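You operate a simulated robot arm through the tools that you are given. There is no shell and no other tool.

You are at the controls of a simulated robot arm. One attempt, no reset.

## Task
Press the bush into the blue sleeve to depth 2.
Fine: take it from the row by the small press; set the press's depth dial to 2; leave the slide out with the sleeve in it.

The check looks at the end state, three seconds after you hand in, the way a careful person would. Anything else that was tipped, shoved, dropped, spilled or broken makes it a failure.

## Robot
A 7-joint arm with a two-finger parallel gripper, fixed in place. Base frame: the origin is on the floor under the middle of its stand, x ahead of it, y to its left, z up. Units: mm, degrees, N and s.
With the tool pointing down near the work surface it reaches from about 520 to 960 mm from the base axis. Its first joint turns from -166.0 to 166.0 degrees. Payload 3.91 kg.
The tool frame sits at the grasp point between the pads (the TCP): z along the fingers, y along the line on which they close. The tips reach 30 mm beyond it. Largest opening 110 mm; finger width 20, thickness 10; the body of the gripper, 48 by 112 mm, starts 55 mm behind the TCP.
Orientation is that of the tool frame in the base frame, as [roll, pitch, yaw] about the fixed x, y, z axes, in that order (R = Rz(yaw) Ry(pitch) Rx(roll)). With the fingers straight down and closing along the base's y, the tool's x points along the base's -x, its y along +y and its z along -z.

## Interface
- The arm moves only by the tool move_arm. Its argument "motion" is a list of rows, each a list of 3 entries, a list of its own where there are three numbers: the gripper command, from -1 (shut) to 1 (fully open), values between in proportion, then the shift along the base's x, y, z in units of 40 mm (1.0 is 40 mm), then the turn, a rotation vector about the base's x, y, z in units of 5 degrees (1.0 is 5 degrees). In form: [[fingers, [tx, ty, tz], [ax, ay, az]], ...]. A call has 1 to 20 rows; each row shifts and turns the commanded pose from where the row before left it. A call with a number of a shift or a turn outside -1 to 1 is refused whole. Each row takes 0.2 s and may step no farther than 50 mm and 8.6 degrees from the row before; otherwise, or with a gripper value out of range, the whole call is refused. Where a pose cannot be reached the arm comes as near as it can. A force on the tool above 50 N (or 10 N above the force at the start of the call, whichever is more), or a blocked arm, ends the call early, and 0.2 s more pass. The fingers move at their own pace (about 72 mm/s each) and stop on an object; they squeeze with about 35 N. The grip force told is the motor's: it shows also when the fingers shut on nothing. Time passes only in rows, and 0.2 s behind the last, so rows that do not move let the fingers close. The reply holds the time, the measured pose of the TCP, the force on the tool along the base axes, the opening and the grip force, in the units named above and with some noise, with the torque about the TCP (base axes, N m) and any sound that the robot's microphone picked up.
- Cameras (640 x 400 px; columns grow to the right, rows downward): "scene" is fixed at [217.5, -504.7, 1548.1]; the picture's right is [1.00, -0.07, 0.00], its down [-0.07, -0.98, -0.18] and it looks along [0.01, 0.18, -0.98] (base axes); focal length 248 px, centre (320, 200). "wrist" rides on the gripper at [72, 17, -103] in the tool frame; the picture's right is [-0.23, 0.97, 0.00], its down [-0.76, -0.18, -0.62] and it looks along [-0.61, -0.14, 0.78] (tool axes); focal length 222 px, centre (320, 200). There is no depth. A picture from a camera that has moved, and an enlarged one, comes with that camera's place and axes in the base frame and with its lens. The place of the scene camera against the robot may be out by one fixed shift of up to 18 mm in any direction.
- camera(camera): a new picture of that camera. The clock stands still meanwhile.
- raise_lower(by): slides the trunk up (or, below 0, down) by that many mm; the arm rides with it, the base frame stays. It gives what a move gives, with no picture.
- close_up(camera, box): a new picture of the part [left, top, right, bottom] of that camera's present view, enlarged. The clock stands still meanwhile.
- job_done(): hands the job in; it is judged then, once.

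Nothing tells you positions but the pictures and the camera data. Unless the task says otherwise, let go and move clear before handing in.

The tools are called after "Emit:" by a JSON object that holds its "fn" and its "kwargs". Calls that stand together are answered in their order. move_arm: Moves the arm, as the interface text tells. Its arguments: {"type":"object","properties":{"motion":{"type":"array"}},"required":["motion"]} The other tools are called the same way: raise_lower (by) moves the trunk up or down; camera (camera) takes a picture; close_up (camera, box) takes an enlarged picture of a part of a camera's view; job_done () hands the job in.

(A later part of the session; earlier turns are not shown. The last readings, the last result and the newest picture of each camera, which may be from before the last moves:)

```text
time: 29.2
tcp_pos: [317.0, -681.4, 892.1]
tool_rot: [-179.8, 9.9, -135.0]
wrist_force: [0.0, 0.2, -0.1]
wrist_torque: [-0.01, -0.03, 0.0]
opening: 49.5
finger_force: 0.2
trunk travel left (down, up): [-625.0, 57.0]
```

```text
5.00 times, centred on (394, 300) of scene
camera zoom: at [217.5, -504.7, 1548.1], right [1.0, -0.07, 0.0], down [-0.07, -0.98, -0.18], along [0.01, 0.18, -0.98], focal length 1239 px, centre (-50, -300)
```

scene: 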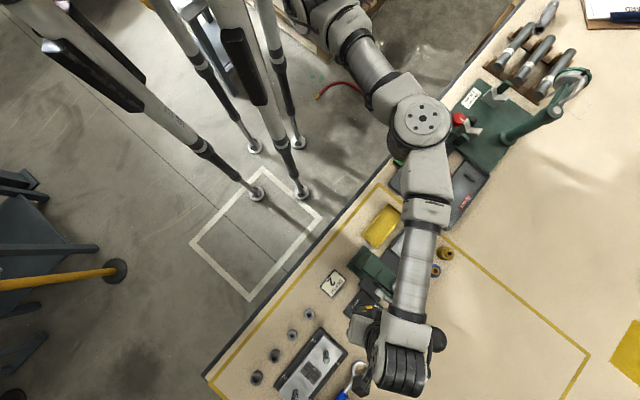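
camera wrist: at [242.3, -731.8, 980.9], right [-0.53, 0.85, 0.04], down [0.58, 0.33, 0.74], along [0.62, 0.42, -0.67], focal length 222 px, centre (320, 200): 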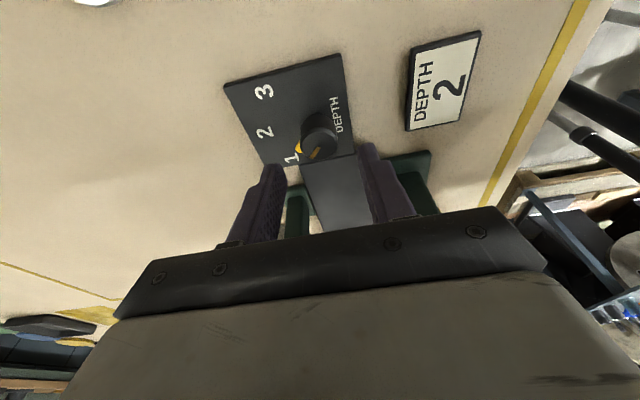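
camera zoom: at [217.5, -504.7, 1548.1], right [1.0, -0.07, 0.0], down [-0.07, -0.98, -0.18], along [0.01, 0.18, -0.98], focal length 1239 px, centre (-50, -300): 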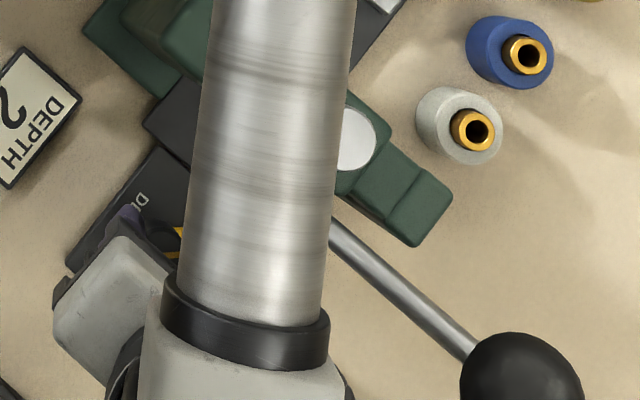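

In reach and force-free. I'll descend around the knob now and watch the force.

Emit:
{"fn": "move_arm", "kwargs": {"motion": [[-0.1, [0, 0.03, -0.25], [0, 0, 0]], [-0.1, [0, 0, -0.25], [0, 0, 0]], [-0.1, [0, 0, -0.25], [0, 0, 0]], [-0.1, [0, 0, 0], [0, 0, 0]]]}}

Emit:
{"fn": "close_up", "kwargs": {"camera": "wrist", "box": [220, 60, 412, 180]}}

```text
time: 30.2
tcp_pos: [317.1, -679.7, 861.1]
tool_rot: [-179.9, 9.9, -135.0]
wrist_force: [0.5, -0.2, -0.4]
wrist_torque: [-0.03, -0.01, -0.01]
opening: 49.7
finger_force: 0.1
trunk travel left (down, up): [-625.0, 57.0]
```

```text
3.33 times, centred on (316, 120) of wrist
camera zoom: at [242.8, -730.0, 949.9], right [-0.53, 0.85, 0.04], down [0.58, 0.33, 0.75], along [0.62, 0.42, -0.67], focal length 740 px, centre (333, 467)
```

zoom: 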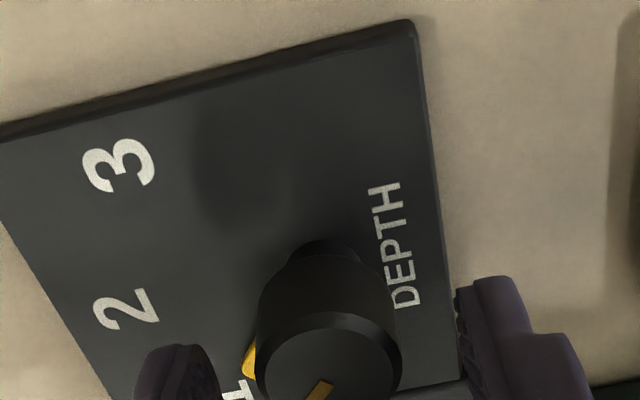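

The knob is centred between the fingers and there is no contact force. I'll close on it.

Emit:
{"fn": "move_arm", "kwargs": {"motion": [[-0.5, [0, 0, 0], [0, 0, 0]], [-0.7, [0, 0, 0], [0, 0, 0]], [-1, [0, 0, 0], [0, 0, 0]], [-1, [0, 0, 0], [0, 0, 0]]]}}

Emit:
{"fn": "camera", "kwargs": {"camera": "wrist"}}

```text
time: 31.2
tcp_pos: [316.6, -680.4, 860.7]
tool_rot: [-179.8, 9.9, -135.0]
wrist_force: [2.5, -6.1, 0.3]
wrist_torque: [0.04, 0.28, -0.02]
opening: 27.6
finger_force: 44.6
trunk travel left (down, up): [-625.0, 57.0]
```

```text
taken
camera wrist: at [243.3, -730.4, 949.9], right [-0.53, 0.85, 0.04], down [0.58, 0.33, 0.74], along [0.62, 0.42, -0.67], focal length 222 px, centre (320, 200)
```

wrist: 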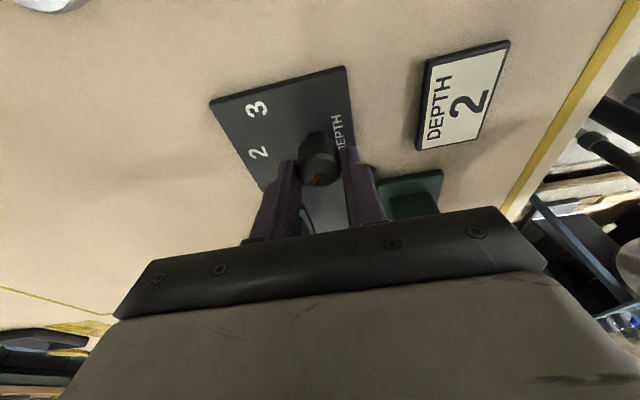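

Gripped at 27.6 mm, which matches the knob. Now I'll turn it clockwise about the knob's axis, stopping partway to check.

Emit:
{"fn": "move_arm", "kwargs": {"motion": [[-1, [-0.003, 0.008, 0], [0, 0, -1]], [-1, [-0.003, 0.008, 0], [0, 0, -1]], [-1, [-0.003, 0.008, 0], [0, 0, -1]], [-1, [-0.003, 0.008, 0], [0, 0, -1]], [-1, [-0.003, 0.008, 0], [0, 0, -1]]]}}

Emit:
{"fn": "camera", "kwargs": {"camera": "wrist"}}

Emit:
{"fn": "close_up", "kwargs": {"camera": "scene", "box": [330, 260, 458, 340]}}

```text
time: 32.4
tcp_pos: [317.2, -679.2, 861.6]
tool_rot: [-179.7, 9.8, -160.1]
wrist_force: [1.2, -21.4, 3.6]
wrist_torque: [-0.15, -0.01, -0.02]
opening: 27.5
finger_force: 44.8
trunk travel left (down, up): [-625.0, 57.0]
```

```text
taken
camera wrist: at [228.5, -692.9, 949.9], right [-0.12, 0.99, 0.03], down [0.66, 0.06, 0.74], along [0.74, 0.11, -0.67], focal length 222 px, centre (320, 200)
```

wrist: 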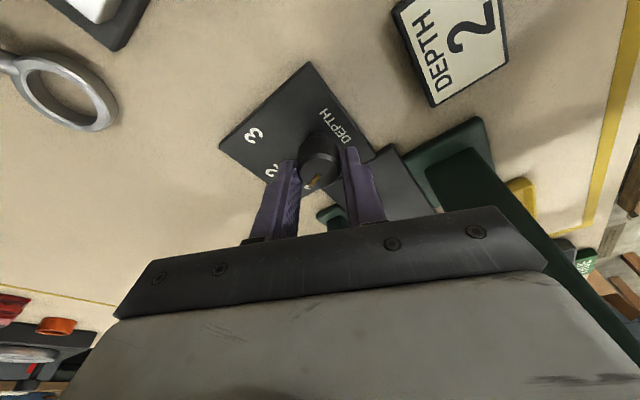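

```text
5.00 times, centred on (394, 300) of scene
camera zoom: at [217.5, -504.7, 1548.1], right [1.0, -0.07, 0.0], down [-0.07, -0.98, -0.18], along [0.01, 0.18, -0.98], focal length 1239 px, centre (-50, -300)
```

zoom: 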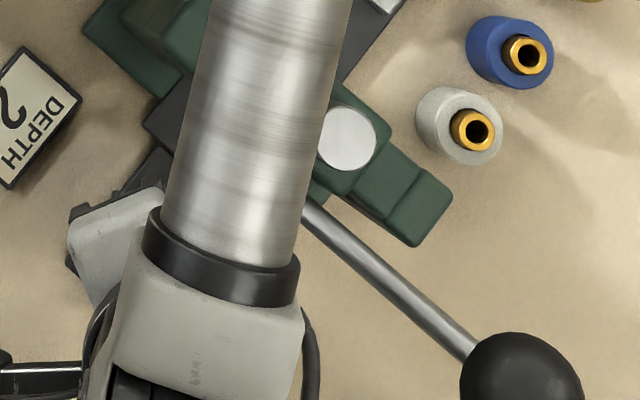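

The knob is turning. There's about 21 N of sideways load in -y, which means my turning centre is about 2 mm off. I'll shift to relieve it and continue.

Emit:
{"fn": "move_arm", "kwargs": {"motion": [[-1, [0, -0.04, -0.01], [0, 0, -0.5]], [-1, [0, 0, 0], [0, 0, -0.5]]]}}

```text
time: 33.0
tcp_pos: [318.1, -678.1, 861.5]
tool_rot: [-179.8, 9.8, -165.0]
wrist_force: [-0.1, -6.5, 9.5]
wrist_torque: [0.21, 0.91, 0.0]
opening: 27.6
finger_force: 44.7
trunk travel left (down, up): [-625.0, 57.0]
```

Emit:
{"fn": "move_arm", "kwargs": {"motion": [[-1, [0, 0.004, 0.01], [0, 0, -1]], [-1, [0, 0.004, 0.005], [0, 0, -1]], [-1, [0, 0.004, 0], [0, 0, -1]], [-1, [0, 0, 0], [0, 0, 0]]]}}

Emit:
{"fn": "camera", "kwargs": {"camera": "wrist"}}

Emit:
{"fn": "close_up", "kwargs": {"camera": "wrist", "box": [240, 60, 400, 200]}}

```text
time: 34.0
tcp_pos: [316.3, -679.9, 859.6]
tool_rot: [-180.0, 10.0, 179.9]
wrist_force: [-3.4, 0.3, 3.0]
wrist_torque: [0.31, -0.42, 0.01]
opening: 27.5
finger_force: 44.8
trunk travel left (down, up): [-625.0, 57.0]
```

```text
taken
camera wrist: at [229.0, -661.4, 949.9], right [0.23, 0.97, 0.04], down [0.64, -0.18, 0.74], along [0.73, -0.14, -0.67], focal length 222 px, centre (320, 200)
```

wrist: 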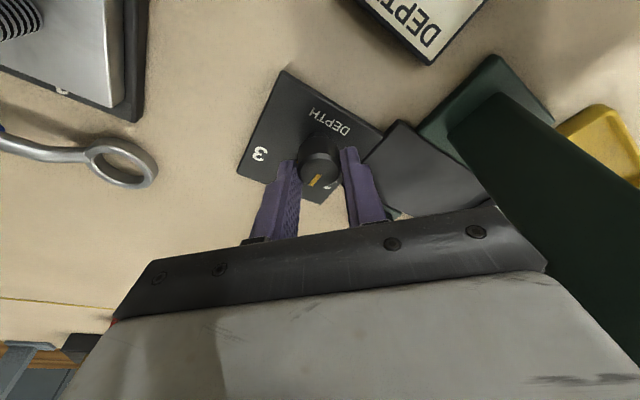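

```text
2.86 times, centred on (320, 130) of wrist
camera zoom: at [229.0, -661.4, 949.9], right [0.23, 0.97, 0.04], down [0.64, -0.18, 0.74], along [0.73, -0.14, -0.67], focal length 635 px, centre (320, 400)
```

zoom: 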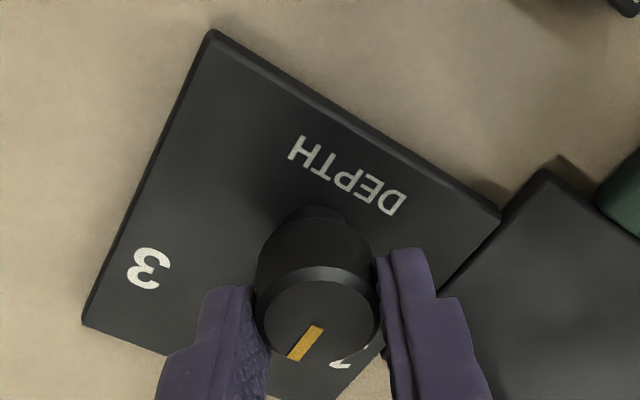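

The knob's marker now points to about -42 to -45°. I'll release and rise to verify the pointer against "2".

Emit:
{"fn": "move_arm", "kwargs": {"motion": [[-0.4, [0, 0, 0], [0, 0, 0]], [-0.15, [0, 0, 0], [0, 0, 0]], [-0.15, [0, 0, 0], [0, 0, 0]], [-0.15, [0, 0, 0.4], [0, 0, 0]], [-0.15, [-0.05, -0.05, 0.6], [0, 0, 0]], [-0.15, [-0.05, -0.05, 0.6], [0, 0, 0]], [-0.15, [-0.05, -0.05, 0.6], [0, 0, 0]]]}}

Emit:
{"fn": "camera", "kwargs": {"camera": "wrist"}}

Emit:
{"fn": "close_up", "kwargs": {"camera": "wrist", "box": [240, 60, 400, 200]}}

```text
time: 35.6
tcp_pos: [310.5, -682.6, 949.4]
tool_rot: [-179.8, 10.0, -180.0]
wrist_force: [1.0, 0.0, 0.5]
wrist_torque: [0.01, -0.02, 0.01]
opening: 46.9
finger_force: 0.0
trunk travel left (down, up): [-625.0, 57.0]
```

```text
taken
camera wrist: at [223.1, -665.7, 1038.3], right [0.22, 0.97, 0.04], down [0.64, -0.18, 0.74], along [0.73, -0.14, -0.67], focal length 222 px, centre (320, 200)
```

wrist: 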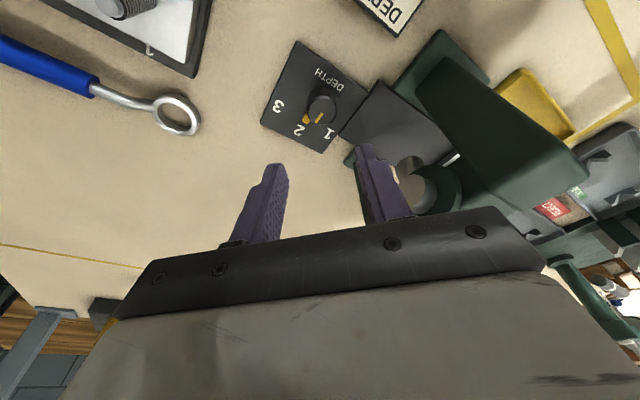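

```text
2.86 times, centred on (320, 130) of wrist
camera zoom: at [223.1, -665.7, 1038.3], right [0.22, 0.97, 0.04], down [0.64, -0.18, 0.74], along [0.73, -0.14, -0.67], focal length 635 px, centre (320, 400)
```

zoom: 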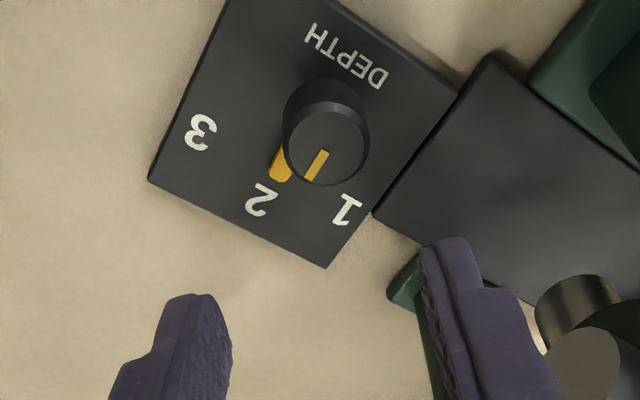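

The pointer is on "2". Now I'll straighten the tool, take the safe path behind and over the press, and stop above the nest area to look at the sleeves.

Emit:
{"fn": "move_arm", "kwargs": {"motion": [[-0.15, [0, 0, 0.75], [0, 0, 0]], [0, [0, 0, 0.75], [0, 0, 0]], [0.2, [-0.4, 0.815, 0.3], [0, 1, 0]], [0.2, [-0.4, 0.815, 0.3], [0, 1, 0]], [0.2, [-0.4, 0.815, 0.3], [0, 0, 0]], [0.2, [0.79, 0.575, 0], [0, 0, 1]], [0.2, [0.79, 0.575, 0], [0, 0, 1]], [0.2, [0.79, 0.575, 0], [0, 0, 0]], [0.2, [0.79, 0.575, 0], [0, 0, 0]], [0.2, [0.79, 0.575, 0], [0, 0, 0]], [0.2, [0.417, -0.417, -0.708], [0, 0, 0]], [0.2, [0.417, -0.417, -0.708], [0, 0, 0]], [0.2, [0.417, -0.417, -0.708], [0, 0, 0]]]}}

Emit:
{"fn": "camera", "kwargs": {"camera": "wrist"}}

Emit:
{"fn": "camera", "kwargs": {"camera": "scene"}}

Emit:
{"fn": "close_up", "kwargs": {"camera": "scene", "box": [340, 270, 404, 310]}}

```text
time: 38.4
tcp_pos: [472.3, -522.9, 959.8]
tool_rot: [-179.8, -0.2, -170.0]
wrist_force: [0.6, 0.2, 0.1]
wrist_torque: [-0.02, 0.03, 0.02]
opening: 66.0
finger_force: 0.2
trunk travel left (down, up): [-625.0, 57.0]
```

```text
taken
camera wrist: at [398.7, -517.5, 1063.4], right [0.05, 1.0, 0.0], down [0.78, -0.04, 0.62], along [0.62, -0.04, -0.78], focal length 222 px, centre (320, 200)
```

wrist: 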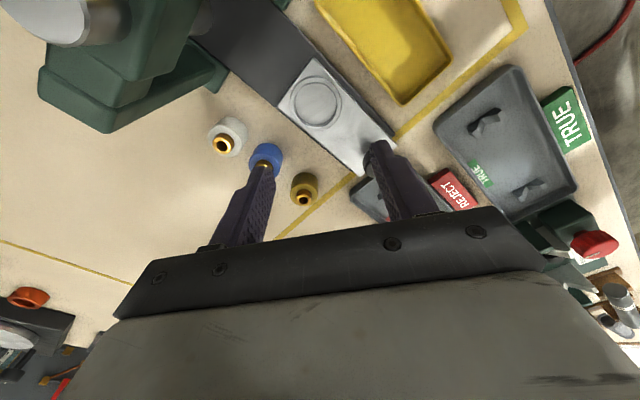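

```text
taken
```

scene: 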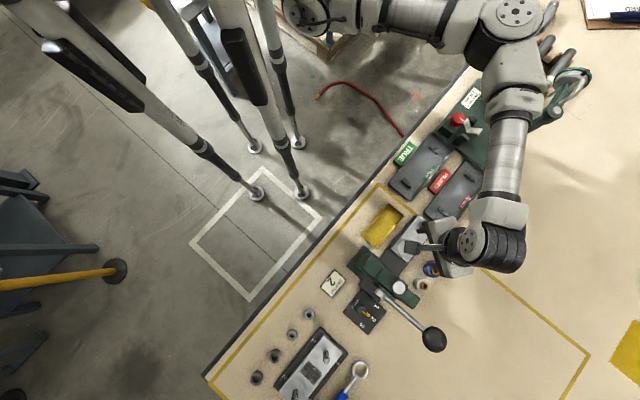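

```text
10.00 times, centred on (372, 290) of scene
camera zoom: at [217.5, -504.7, 1548.1], right [1.0, -0.07, 0.0], down [-0.07, -0.98, -0.18], along [0.01, 0.18, -0.98], focal length 2477 px, centre (-200, -700)
```

zoom: 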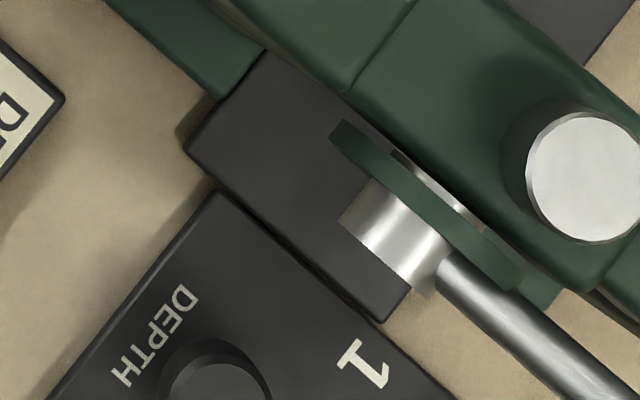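

The press is exactly as before and the dial is set. I'll zoom in on the sleeves from here to refine positions.

Emit:
{"fn": "close_up", "kwargs": {"camera": "wrist", "box": [196, 100, 356, 220]}}

Emit:
{"fn": "close_up", "kwargs": {"camera": "wrist", "box": [270, 40, 398, 180]}}

Emit:
{"fn": "close_up", "kwargs": {"camera": "wrist", "box": [20, 0, 276, 160]}}

```text
3.33 times, centred on (276, 160) of wrist
camera zoom: at [398.7, -517.5, 1063.4], right [0.05, 1.0, 0.0], down [0.78, -0.04, 0.62], along [0.62, -0.04, -0.78], focal length 740 px, centre (467, 333)
```

zoom: 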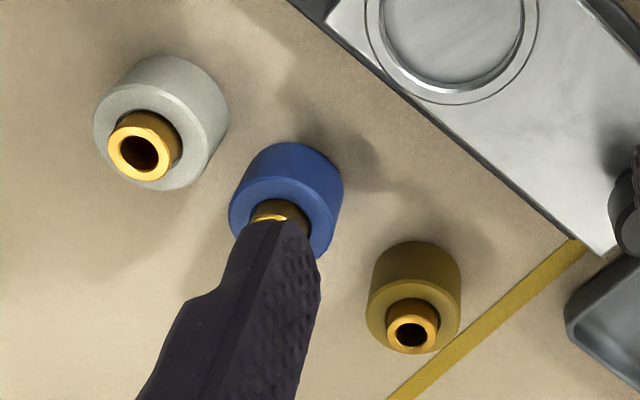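

```text
2.86 times, centred on (334, 110) of wrist
camera zoom: at [398.7, -517.5, 1063.4], right [0.05, 1.0, 0.0], down [0.78, -0.04, 0.62], along [0.62, -0.04, -0.78], focal length 635 px, centre (280, 457)
```

zoom: 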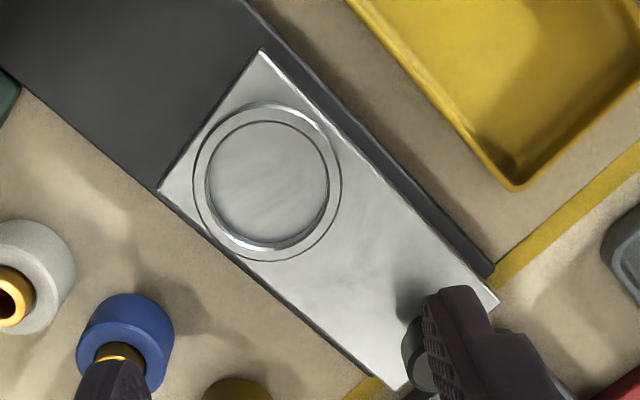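

```text
2.50 times, centred on (148, 80) of wrist
camera zoom: at [398.7, -517.5, 1063.4], right [0.05, 1.0, 0.0], down [0.78, -0.04, 0.62], along [0.62, -0.04, -0.78], focal length 555 px, centre (750, 500)
```

zoom: 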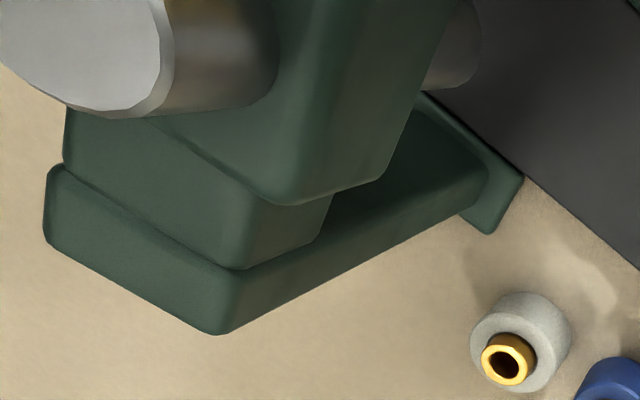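

All three sleeves are consistent across views, and blue is at about (531.7, -592.8) with its rim at about z 828. I'll move above it with the fingers closing across the gaps and check before descending.

Emit:
{"fn": "move_arm", "kwargs": {"motion": [[0.2, [0.495, -0.5825, -0.5], [0, 0, 0]], [0.2, [0.495, -0.5825, -0.5], [0, 0, 0]], [0.2, [0.495, -0.5825, -0.5], [0, 0, 0]], [0.2, [0, 0, 0], [0, 0, 0]]]}}

Emit:
{"fn": "camera", "kwargs": {"camera": "wrist"}}

Emit:
{"fn": "camera", "kwargs": {"camera": "scene"}}

```text
time: 39.4
tcp_pos: [529.5, -592.3, 897.8]
tool_rot: [-179.7, -0.2, -169.9]
wrist_force: [-1.2, 0.2, -0.8]
wrist_torque: [0.01, -0.04, -0.01]
opening: 66.0
finger_force: 0.0
trunk travel left (down, up): [-625.0, 57.0]
```

```text
taken
camera wrist: at [455.9, -587.6, 1001.8], right [0.05, 1.0, 0.0], down [0.78, -0.04, 0.62], along [0.62, -0.04, -0.78], focal length 222 px, centre (320, 200)
```

wrist: 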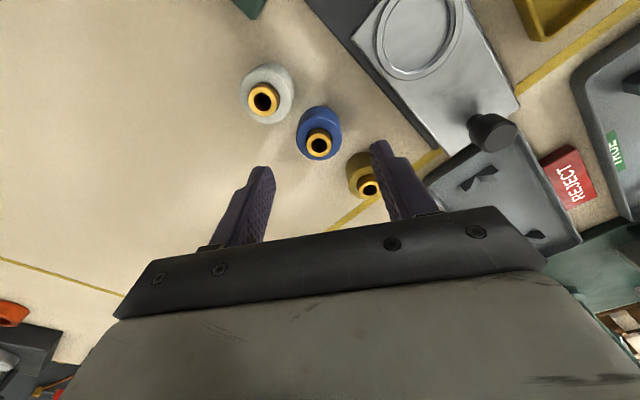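

```text
taken
```

scene: 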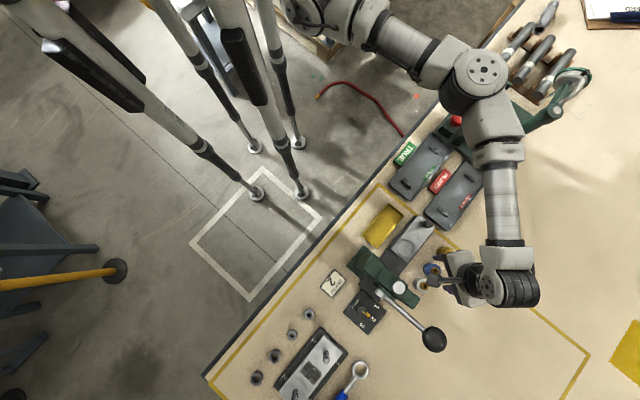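

Emit:
{"fn": "close_up", "kwargs": {"camera": "wrist", "box": [230, 50, 410, 200]}}

Emit:
{"fn": "close_up", "kwargs": {"camera": "wrist", "box": [280, 95, 360, 165]}}

```text
2.67 times, centred on (320, 125) of wrist
camera zoom: at [455.9, -587.6, 1001.8], right [0.05, 1.0, 0.0], down [0.78, -0.04, 0.62], along [0.62, -0.04, -0.78], focal length 592 px, centre (320, 400)
```

zoom: 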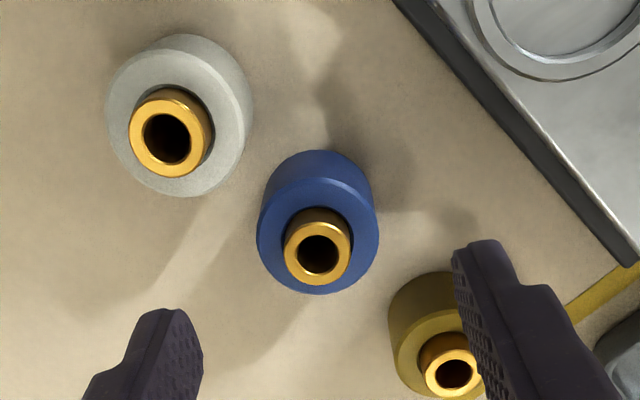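

```text
5.71 times, centred on (320, 130) of wrist
camera zoom: at [455.9, -587.6, 1001.8], right [0.05, 1.0, 0.0], down [0.78, -0.04, 0.62], along [0.62, -0.04, -0.78], focal length 1269 px, centre (320, 600)
```

zoom: 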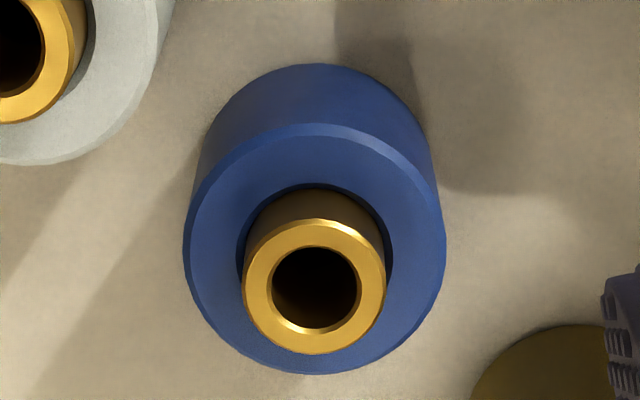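

TCP is aligned with blue within about 1 mm, and the table is at about z 804. I'll descend with the tips stopping about 7 mm above the table, then close gently.

Emit:
{"fn": "move_arm", "kwargs": {"motion": [[0.2, [0.02, 0, -0.4], [0, 0, 0]], [0.2, [0, 0, -0.4], [0, 0, 0]], [0.2, [0, 0, -0.4], [0, 0, 0]], [0.2, [0, 0, -0.22], [0, 0, 0]], [0.2, [0, 0, 0], [0, 0, 0]]]}}

Emit:
{"fn": "camera", "kwargs": {"camera": "wrist"}}

```text
time: 40.6
tcp_pos: [531.4, -591.5, 843.2]
tool_rot: [-179.8, -0.1, -170.0]
wrist_force: [-0.1, 0.2, 0.6]
wrist_torque: [0.0, 0.03, 0.02]
opening: 65.9
finger_force: 0.0
trunk travel left (down, up): [-625.0, 57.0]
```

```text
taken
camera wrist: at [459.2, -586.9, 946.2], right [0.05, 1.0, 0.0], down [0.78, -0.04, 0.62], along [0.62, -0.04, -0.78], focal length 222 px, centre (320, 200)
```

wrist: 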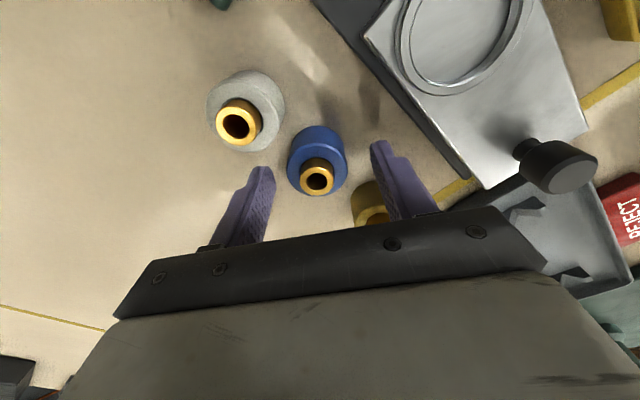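

The blue sleeve sits squarely between the fingers. I'll close now.

Emit:
{"fn": "move_arm", "kwargs": {"motion": [[0, [-0.03, 0, 0], [0, 0, 0]], [-0.15, [0, 0, 0], [0, 0, 0]], [-0.25, [0, 0, 0], [0, 0, 0]], [-0.4, [0, 0, 0], [0, 0, 0]], [-1, [0, 0, 0], [0, 0, 0]], [-1, [0, 0, 0], [0, 0, 0]]]}}

Emit:
{"fn": "camera", "kwargs": {"camera": "wrist"}}

```text
time: 42.0
tcp_pos: [529.9, -591.0, 843.1]
tool_rot: [-179.8, -0.1, -170.0]
wrist_force: [0.5, 0.6, 0.5]
wrist_torque: [0.01, 0.0, -0.03]
opening: 36.8
finger_force: 34.4
trunk travel left (down, up): [-625.0, 57.0]
```

```text
taken
camera wrist: at [457.5, -587.4, 946.6], right [0.05, 1.0, 0.0], down [0.78, -0.04, 0.62], along [0.62, -0.04, -0.78], focal length 222 px, centre (320, 200)
```

wrist: 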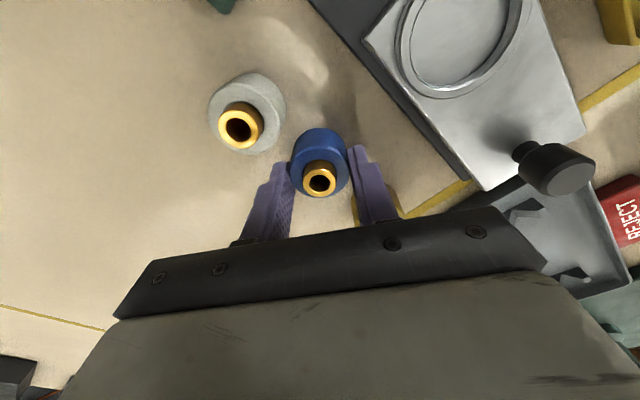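

Gripped at 36.8 mm. I'll lift gently.

Emit:
{"fn": "move_arm", "kwargs": {"motion": [[-1, [0, 0, 0.15], [0, 0, 0]], [-1, [0, 0, 0.25], [0, 0, 0]], [-1, [0, 0, 0.3], [0, 0, 0]], [-1, [0, 0, 0.3], [0, 0, 0]], [-1, [0, 0, 0.3], [0, 0, 0]], [-1, [0, 0, 0.2], [0, 0, 0]], [-1, [0, 0, 0], [0, 0, 0]]]}}

Emit:
{"fn": "camera", "kwargs": {"camera": "wrist"}}

Emit:
{"fn": "close_up", "kwargs": {"camera": "wrist", "box": [260, 100, 380, 210]}}

```text
time: 43.6
tcp_pos: [529.9, -591.2, 905.1]
tool_rot: [-179.8, 0.0, -169.9]
wrist_force: [-1.2, -0.3, 0.1]
wrist_torque: [-0.02, 0.01, 0.0]
opening: 0.2
finger_force: 35.0
trunk travel left (down, up): [-625.0, 57.0]
```

```text
taken
camera wrist: at [457.9, -586.5, 1007.9], right [0.05, 1.0, 0.0], down [0.78, -0.04, 0.62], along [0.62, -0.04, -0.78], focal length 222 px, centre (320, 200)
```

wrist: 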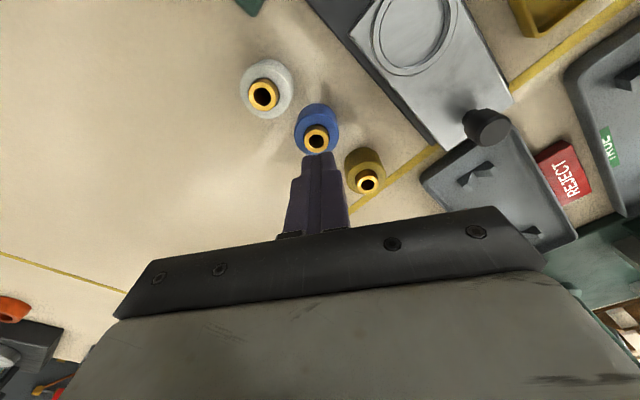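

```text
3.64 times, centred on (320, 155) of wrist
camera zoom: at [457.9, -586.5, 1007.9], right [0.05, 1.0, 0.0], down [0.78, -0.04, 0.62], along [0.62, -0.04, -0.78], focal length 808 px, centre (320, 364)
```

zoom: 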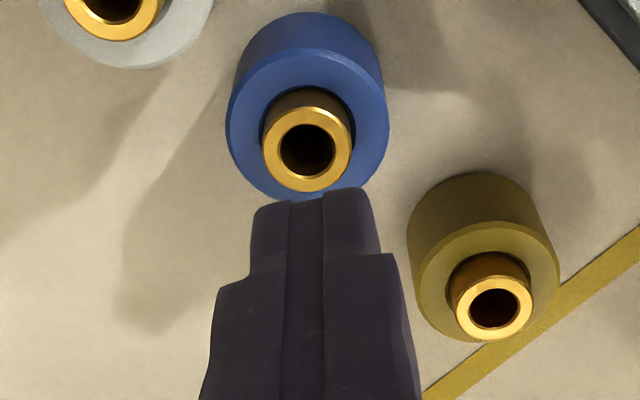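

The sleeve slipped out during the lift. It's still standing at about (531, -593.3) with its bush in place, and nothing was disturbed. I gripped only with the finger tips' ends, so I'll reopen here, recentre, and go deeper.

Emit:
{"fn": "move_arm", "kwargs": {"motion": [[0, [0.025, -0.05, 0], [0, 0, 0]], [0.2, [0, 0, 0], [0, 0, 0]], [0.2, [0, 0, 0], [0, 0, 0]], [0.2, [0, 0, 0], [0, 0, 0]]]}}

Emit:
{"fn": "camera", "kwargs": {"camera": "wrist"}}

Emit:
{"fn": "close_up", "kwargs": {"camera": "wrist", "box": [200, 90, 420, 240]}}

```text
time: 44.6
tcp_pos: [530.5, -591.1, 904.8]
tool_rot: [-179.8, -0.1, -170.0]
wrist_force: [0.1, 0.9, -0.1]
wrist_torque: [-0.02, 0.02, -0.01]
opening: 66.1
finger_force: 0.1
trunk travel left (down, up): [-625.0, 57.0]
```

```text
taken
camera wrist: at [458.4, -588.6, 1007.9], right [0.05, 1.0, 0.0], down [0.78, -0.04, 0.62], along [0.62, -0.04, -0.78], focal length 222 px, centre (320, 200)
```

wrist: 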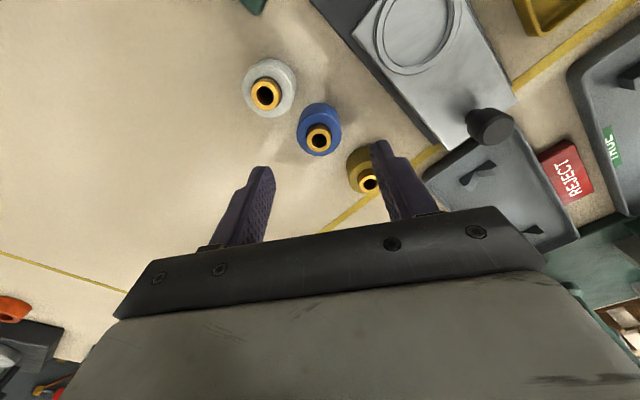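

```text
2.67 times, centred on (310, 165) of wrist
camera zoom: at [458.4, -588.6, 1007.9], right [0.05, 1.0, 0.0], down [0.78, -0.04, 0.62], along [0.62, -0.04, -0.78], focal length 592 px, centre (347, 293)
```

zoom: 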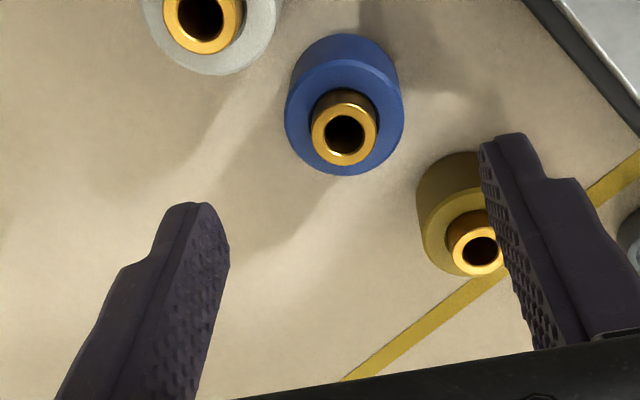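

The camera pose puts the TCP within about 1 mm of the sleeve axis. I'll descend deeper, with the tips about 3 mm above the table, and close.

Emit:
{"fn": "move_arm", "kwargs": {"motion": [[0.2, [-0.02, -0.01, -0.45], [0, 0, 0]], [0.2, [0, 0, -0.45], [0, 0, 0]], [0.2, [0, 0, -0.45], [0, 0, 0]], [0.2, [0, 0, -0.25], [0, 0, 0]], [0.2, [0, 0, -0.1], [0, 0, 0]], [0.2, [0, 0, 0], [0, 0, 0]]]}}

Emit:
{"fn": "camera", "kwargs": {"camera": "wrist"}}

```text
time: 46.0
tcp_pos: [529.8, -594.8, 833.8]
tool_rot: [-179.8, -0.1, -170.0]
wrist_force: [-0.4, 0.3, -0.6]
wrist_torque: [0.0, 0.0, 0.01]
opening: 66.1
finger_force: 0.1
trunk travel left (down, up): [-625.0, 57.0]
```

```text
taken
camera wrist: at [457.2, -590.1, 938.0], right [0.05, 1.0, 0.0], down [0.78, -0.04, 0.62], along [0.62, -0.04, -0.78], focal length 222 px, centre (320, 200)
```

wrist: 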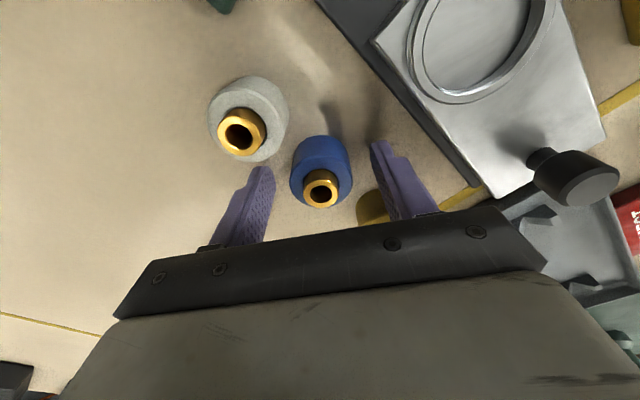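

Emit:
{"fn": "move_arm", "kwargs": {"motion": [[0, [0, 0.02, 0], [0, 0, 0]], [-0.15, [0, 0, 0], [0, 0, 0]], [-0.3, [0, 0, 0], [0, 0, 0]], [-1, [0, 0, 0], [0, 0, 0]], [-1, [0, 0, 0], [0, 0, 0]], [-1, [0, 0, 0], [0, 0, 0]]]}}

Emit:
{"fn": "close_up", "kwargs": {"camera": "wrist", "box": [240, 100, 400, 240]}}

```text
time: 47.4
tcp_pos: [530.0, -594.1, 834.9]
tool_rot: [-179.9, 0.0, -170.1]
wrist_force: [-0.8, -0.1, 0.7]
wrist_torque: [0.09, 0.02, 0.01]
opening: 37.2
finger_force: 34.7
trunk travel left (down, up): [-625.0, 57.0]
```

```text
2.86 times, centred on (320, 170) of wrist
camera zoom: at [457.1, -589.0, 938.0], right [0.05, 1.0, 0.0], down [0.78, -0.04, 0.62], along [0.62, -0.04, -0.78], focal length 635 px, centre (320, 286)
```

zoom: 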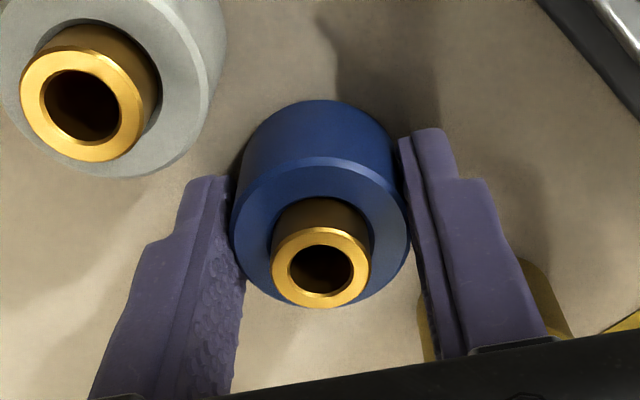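

Gripped at 37.2 mm with much deeper contact. I'll lift a few millimetres slowly and check.

Emit:
{"fn": "move_arm", "kwargs": {"motion": [[-1, [0, 0, 0.04], [0, 0, 0]], [-1, [0, 0, 0.06], [0, 0, 0]], [-1, [0, 0, 0.06], [0, 0, 0]], [-1, [0, 0, 0.06], [0, 0, 0]], [-1, [0, 0, 0], [0, 0, 0]]]}}

Emit:
{"fn": "close_up", "kwargs": {"camera": "wrist", "box": [240, 100, 400, 240]}}

```text
time: 48.6
tcp_pos: [529.9, -593.9, 844.1]
tool_rot: [-179.9, -0.2, -170.0]
wrist_force: [-0.4, 0.0, -2.3]
wrist_torque: [0.0, 0.01, -0.01]
opening: 37.0
finger_force: 36.1
trunk travel left (down, up): [-625.0, 57.0]
```

```text
2.86 times, centred on (320, 170) of wrist
camera zoom: at [456.7, -589.2, 947.2], right [0.05, 1.0, 0.0], down [0.78, -0.04, 0.62], along [0.62, -0.04, -0.78], focal length 635 px, centre (320, 286)
```

zoom: 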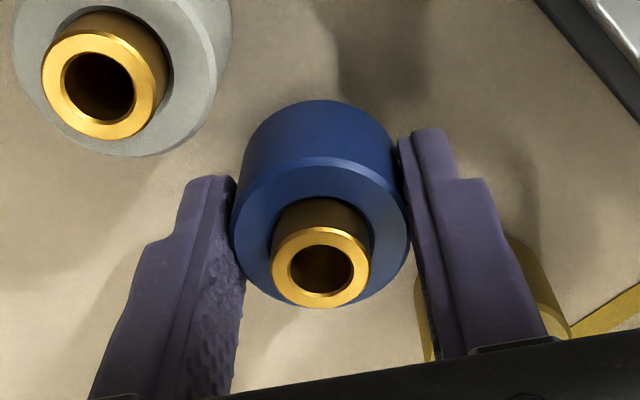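

The sleeve is lifting with the fingers, and the force shows about 2.3 N of weight. I'll continue slowly up, then across toward the nest.

Emit:
{"fn": "move_arm", "kwargs": {"motion": [[-1, [0, 0, 0.08], [0, 0, 0]], [-1, [0, 0, 0.12], [0, 0, 0]], [-1, [0, 0, 0.15], [0, 0, 0]], [-1, [0, 0, 0.15], [0, 0, 0]], [-1, [0, 0, 0.15], [0, 0, 0]], [-1, [0, 0, 0.15], [0, 0, 0]], [-1, [0, 0, 0.15], [0, 0, 0]], [-1, [0, 0, 0.08], [0, 0, 0]], [-1, [0, 0, 0], [0, 0, 0]]]}}

Emit:
{"fn": "camera", "kwargs": {"camera": "wrist"}}

```text
time: 50.6
tcp_pos: [530.5, -593.0, 885.8]
tool_rot: [-179.7, -0.1, -170.0]
wrist_force: [0.3, -0.1, -2.0]
wrist_torque: [0.02, -0.01, 0.01]
opening: 37.0
finger_force: 34.7
trunk travel left (down, up): [-625.0, 57.0]
```

```text
taken
camera wrist: at [457.0, -588.8, 989.3], right [0.05, 1.0, 0.0], down [0.78, -0.04, 0.62], along [0.62, -0.04, -0.78], focal length 222 px, centre (320, 200)
```

wrist: 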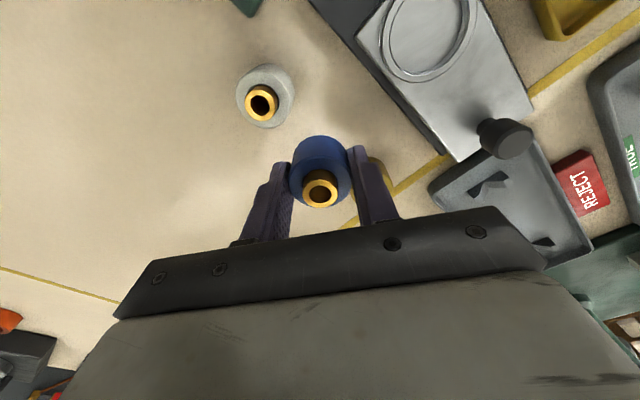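

Held securely. I'll carry it across to above the nest.

Emit:
{"fn": "move_arm", "kwargs": {"motion": [[-1, [-0.08, 0.08, 0], [0, 0, 0]], [-1, [-0.16, 0.16, 0], [0, 0, 0]], [-1, [-0.19, 0.19, 0], [0, 0, 0]], [-1, [-0.19, 0.19, 0], [0, 0, 0]], [-1, [-0.19, 0.19, 0], [0, 0, 0]], [-1, [-0.19, 0.19, 0], [0, 0, 0]], [-1, [-0.19, 0.19, 0], [0, 0, 0]], [-1, [-0.19, 0.19, 0], [0, 0, 0]], [-1, [-0.16, 0.16, 0], [0, 0, 0]], [-1, [-0.1, 0.1, 0], [0, 0, 0]], [-1, [0, 0, 0], [0, 0, 0]]]}}

Emit:
{"fn": "camera", "kwargs": {"camera": "wrist"}}

Emit:
{"fn": "close_up", "kwargs": {"camera": "wrist", "box": [240, 80, 400, 220]}}

Emit:
{"fn": "camera", "kwargs": {"camera": "scene"}}

```text
time: 53.0
tcp_pos: [463.7, -528.5, 886.6]
tool_rot: [-179.8, 0.0, -170.0]
wrist_force: [-0.3, -0.5, -1.6]
wrist_torque: [-0.01, 0.01, -0.04]
opening: 37.1
finger_force: 35.0
trunk travel left (down, up): [-625.0, 57.0]
```

```text
taken
camera wrist: at [391.5, -522.1, 989.4], right [0.05, 1.0, 0.0], down [0.78, -0.04, 0.62], along [0.62, -0.04, -0.78], focal length 222 px, centre (320, 200)
```

wrist: 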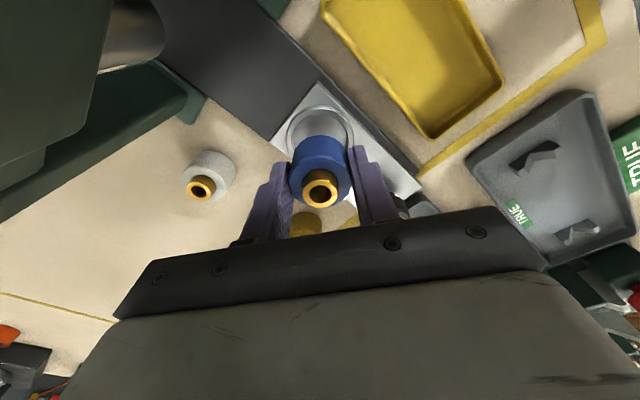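

```text
2.86 times, centred on (320, 150) of wrist
camera zoom: at [391.5, -522.1, 989.4], right [0.05, 1.0, 0.0], down [0.78, -0.04, 0.62], along [0.62, -0.04, -0.78], focal length 635 px, centre (320, 343)
```

zoom: 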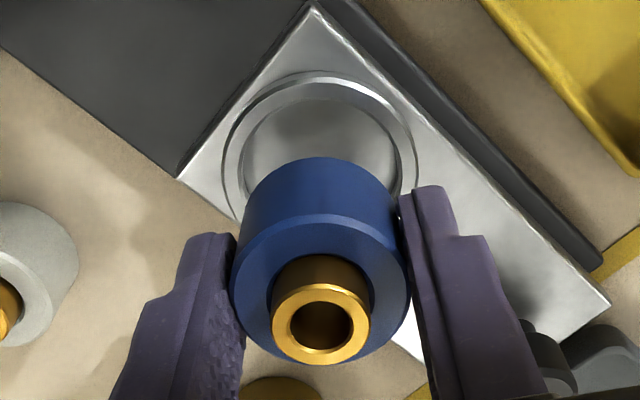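

```text
taken
```

scene: 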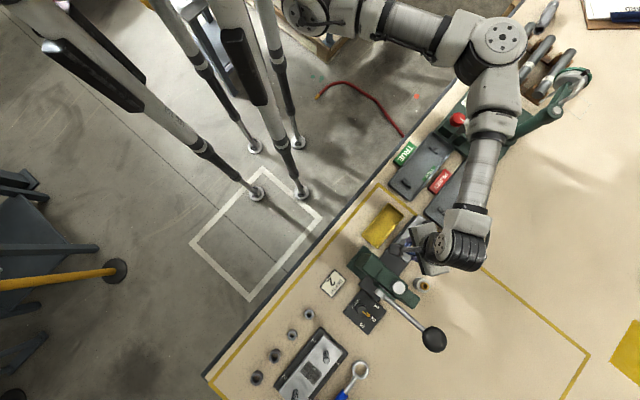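

The sleeve is directly above the nest: nest centre about (465, -526), TCP about (465.4, -526.3). I'll lower it slowly, checking force.

Emit:
{"fn": "move_arm", "kwargs": {"motion": [[-1, [0, 0, -0.12], [0, 0, 0]], [-1, [0, 0, -0.15], [0, 0, 0]], [-1, [0, 0, -0.15], [0, 0, 0]], [-1, [0, 0, -0.1], [0, 0, 0]], [-1, [0, 0, -0.08], [0, 0, 0]], [-1, [0, 0, 0], [0, 0, 0]]]}}

Emit:
{"fn": "close_up", "kwargs": {"camera": "wrist", "box": [240, 80, 400, 220]}}

```text
time: 54.4
tcp_pos: [466.3, -528.6, 861.5]
tool_rot: [-179.9, -0.1, -170.0]
wrist_force: [-0.3, 0.3, -0.5]
wrist_torque: [0.01, -0.03, -0.04]
opening: 37.0
finger_force: 35.2
trunk travel left (down, up): [-625.0, 57.0]
```

```text
2.86 times, centred on (320, 150) of wrist
camera zoom: at [393.0, -524.3, 964.9], right [0.05, 1.0, 0.0], down [0.78, -0.04, 0.62], along [0.62, -0.04, -0.78], focal length 635 px, centre (320, 343)
```

zoom: 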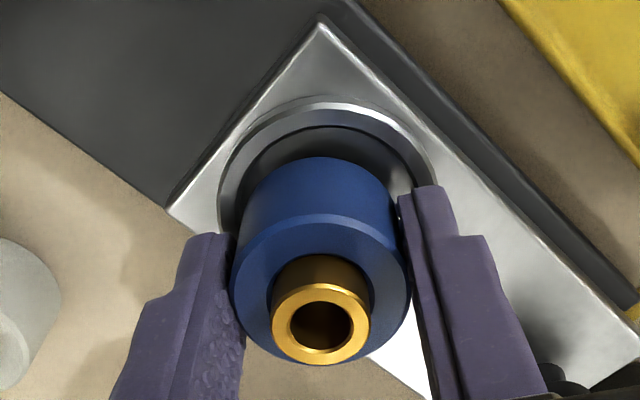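

The camera pose shows it about 2 mm off, as each call starts from a slightly noisy pose. I'll correct toward the nest centre and lower a bit more.

Emit:
{"fn": "move_arm", "kwargs": {"motion": [[-1, [-0.055, 0.045, 0], [0, 0, 0]], [-1, [0, 0, 0], [0, 0, 0]]]}}

Emit:
{"fn": "close_up", "kwargs": {"camera": "wrist", "box": [240, 80, 400, 220]}}

```text
time: 55.0
tcp_pos: [463.4, -526.2, 861.5]
tool_rot: [-179.8, -0.1, -170.0]
wrist_force: [-0.4, 0.2, -2.7]
wrist_torque: [-0.01, -0.01, 0.01]
opening: 36.9
finger_force: 34.5
trunk travel left (down, up): [-625.0, 57.0]
```

```text
2.86 times, centred on (320, 150) of wrist
camera zoom: at [390.9, -522.2, 964.9], right [0.05, 1.0, 0.0], down [0.78, -0.04, 0.62], along [0.62, -0.04, -0.78], focal length 635 px, centre (320, 343)
```

zoom: 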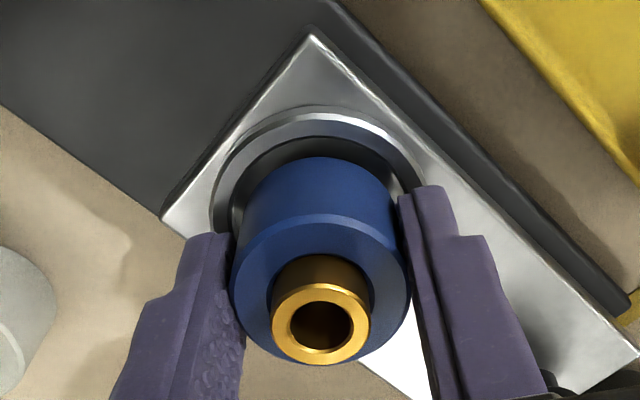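

Aligned now. I'll lower in small steps toward contact.

Emit:
{"fn": "move_arm", "kwargs": {"motion": [[-1, [0.01, 0, -0.05], [0, 0, 0]], [-1, [0, 0, -0.05], [0, 0, 0]], [-1, [0, 0, 0], [0, 0, 0]]]}}

Emit:
{"fn": "close_up", "kwargs": {"camera": "wrist", "box": [240, 80, 400, 220]}}

```text
time: 55.8
tcp_pos: [462.6, -526.6, 857.4]
tool_rot: [-179.8, -0.1, -170.0]
wrist_force: [-0.8, -0.4, -1.8]
wrist_torque: [-0.01, 0.02, 0.01]
opening: 37.0
finger_force: 35.0
trunk travel left (down, up): [-625.0, 57.0]
```

```text
2.86 times, centred on (320, 150) of wrist
camera zoom: at [390.7, -522.5, 960.8], right [0.05, 1.0, 0.0], down [0.78, -0.04, 0.62], along [0.62, -0.04, -0.78], focal length 635 px, centre (320, 343)
```

zoom: 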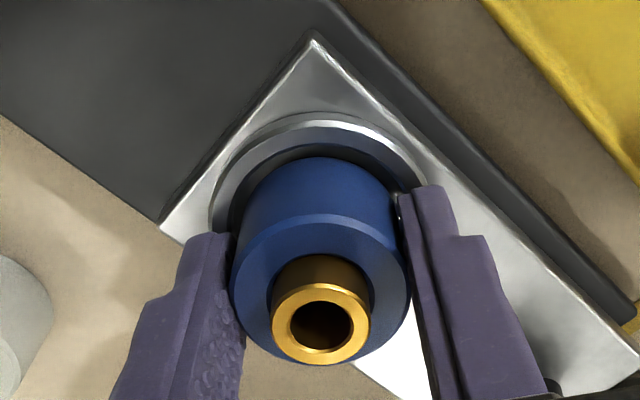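

Emit:
{"fn": "move_arm", "kwargs": {"motion": [[-1, [0.01, 0, -0.04], [0, 0, 0]], [-1, [0, 0, -0.03], [0, 0, 0]], [-1, [0, 0, 0], [0, 0, 0]]]}}

Emit:
{"fn": "close_up", "kwargs": {"camera": "wrist", "box": [240, 80, 400, 220]}}

```text
time: 56.6
tcp_pos: [464.8, -527.7, 857.3]
tool_rot: [-179.5, -0.1, -170.0]
wrist_force: [1.5, -2.9, 11.6]
wrist_torque: [0.22, -0.1, -0.06]
opening: 37.2
finger_force: 34.7
trunk travel left (down, up): [-625.0, 57.0]
```

```text
2.86 times, centred on (320, 150) of wrist
camera zoom: at [390.9, -522.4, 960.3], right [0.05, 1.0, -0.01], down [0.78, -0.04, 0.62], along [0.62, -0.04, -0.78], focal length 635 px, centre (320, 343)
```

zoom: 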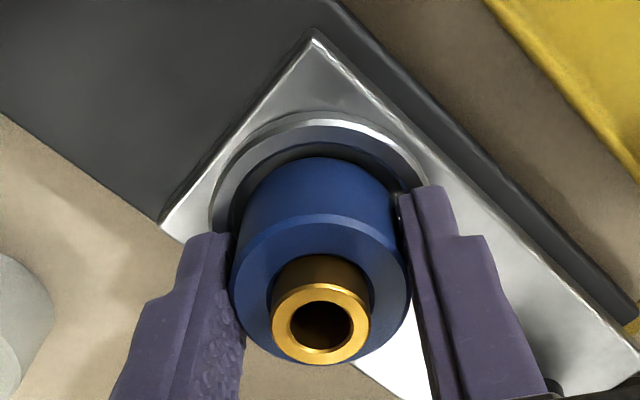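

The +y fingertip has just touched the nest ring's top (11 N at that fingertip). The sleeve base is already about 2 mm inside the ring. I'll back off 0.5 mm and release so it seats.

Emit:
{"fn": "move_arm", "kwargs": {"motion": [[-1, [0, 0, 0.015], [0, 0, 0]], [-0.28, [0, 0, 0], [0, 0, 0]], [-0.2, [0, 0, 0], [0, 0, 0]], [-0.2, [0, 0, 0], [0, 0, 0]], [-0.2, [0, 0, 0], [0, 0, 0]]]}}

Emit:
{"fn": "close_up", "kwargs": {"camera": "wrist", "box": [240, 80, 400, 220]}}

```text
time: 57.8
tcp_pos: [462.9, -526.9, 857.4]
tool_rot: [-179.8, -0.1, -170.0]
wrist_force: [0.1, -1.6, 7.3]
wrist_torque: [0.19, -0.03, -0.06]
opening: 43.2
finger_force: 0.0
trunk travel left (down, up): [-625.0, 57.0]
```

```text
2.86 times, centred on (320, 150) of wrist
camera zoom: at [389.8, -521.8, 960.4], right [0.05, 1.0, 0.0], down [0.78, -0.04, 0.62], along [0.62, -0.04, -0.78], focal length 635 px, centre (320, 343)
```

zoom: 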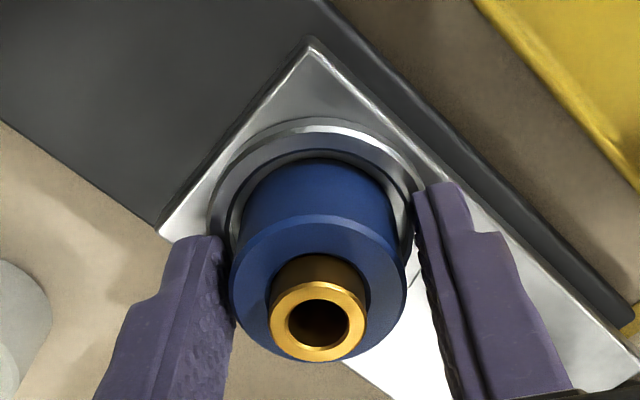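

Released, and the sleeve appears seated in the ring. I'll rise straight up and look.

Emit:
{"fn": "move_arm", "kwargs": {"motion": [[-0.2, [0, 0, 0.1], [0, 0, 0]], [-0.15, [0, 0, 0.3], [0, 0, 0]], [-0.1, [0, 0, 0.5], [0, 0, 0]], [-0.1, [0, 0, 0.6], [0, 0, 0]], [-0.1, [0, 0, 0.5], [0, 0, 0]], [-0.1, [0, 0, 0.3], [0, 0, 0]]]}}

Emit:
{"fn": "camera", "kwargs": {"camera": "wrist"}}

Emit:
{"fn": "close_up", "kwargs": {"camera": "wrist", "box": [240, 60, 440, 200]}}

Emit:
{"fn": "camera", "kwargs": {"camera": "scene"}}

```text
time: 59.2
tcp_pos: [464.0, -525.6, 949.0]
tool_rot: [-179.8, -0.2, -170.0]
wrist_force: [-0.7, -0.5, 1.0]
wrist_torque: [-0.01, 0.0, 0.02]
opening: 49.9
finger_force: 0.0
trunk travel left (down, up): [-625.0, 57.0]
```

```text
taken
camera wrist: at [390.5, -520.3, 1052.6], right [0.05, 1.0, 0.0], down [0.78, -0.04, 0.62], along [0.62, -0.04, -0.78], focal length 222 px, centre (320, 200)
```

wrist: 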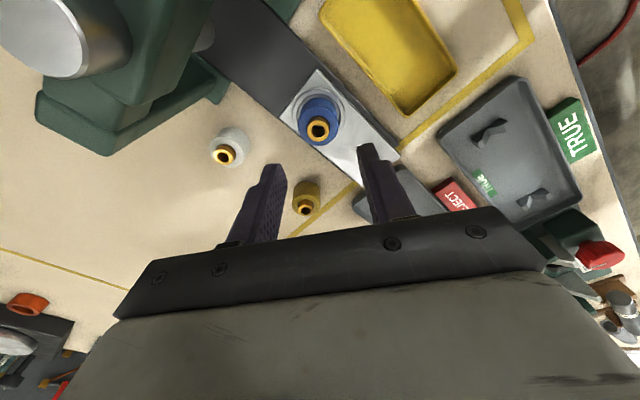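

```text
2.86 times, centred on (340, 130) of wrist
camera zoom: at [390.5, -520.3, 1052.6], right [0.05, 1.0, 0.0], down [0.78, -0.04, 0.62], along [0.62, -0.04, -0.78], focal length 635 px, centre (263, 400)
```

zoom: 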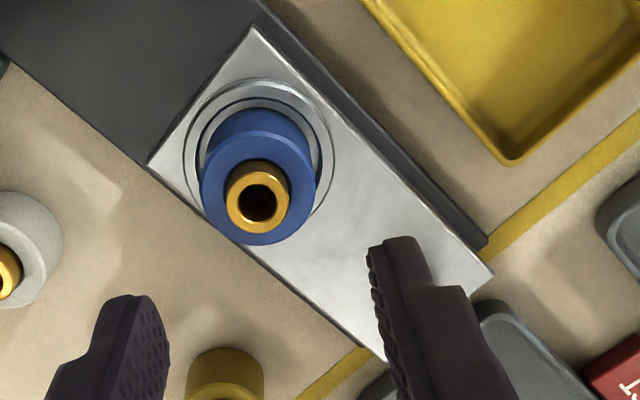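

```text
taken
```

scene: 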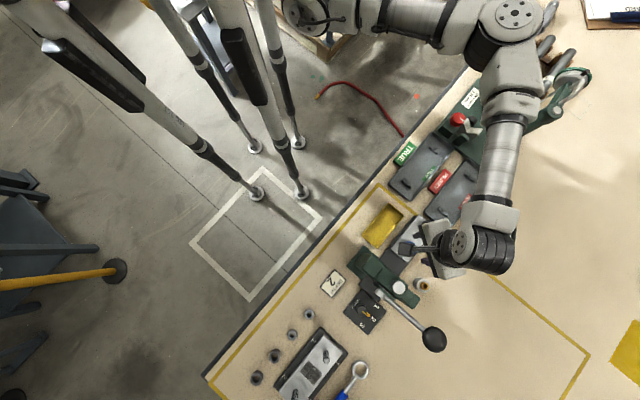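

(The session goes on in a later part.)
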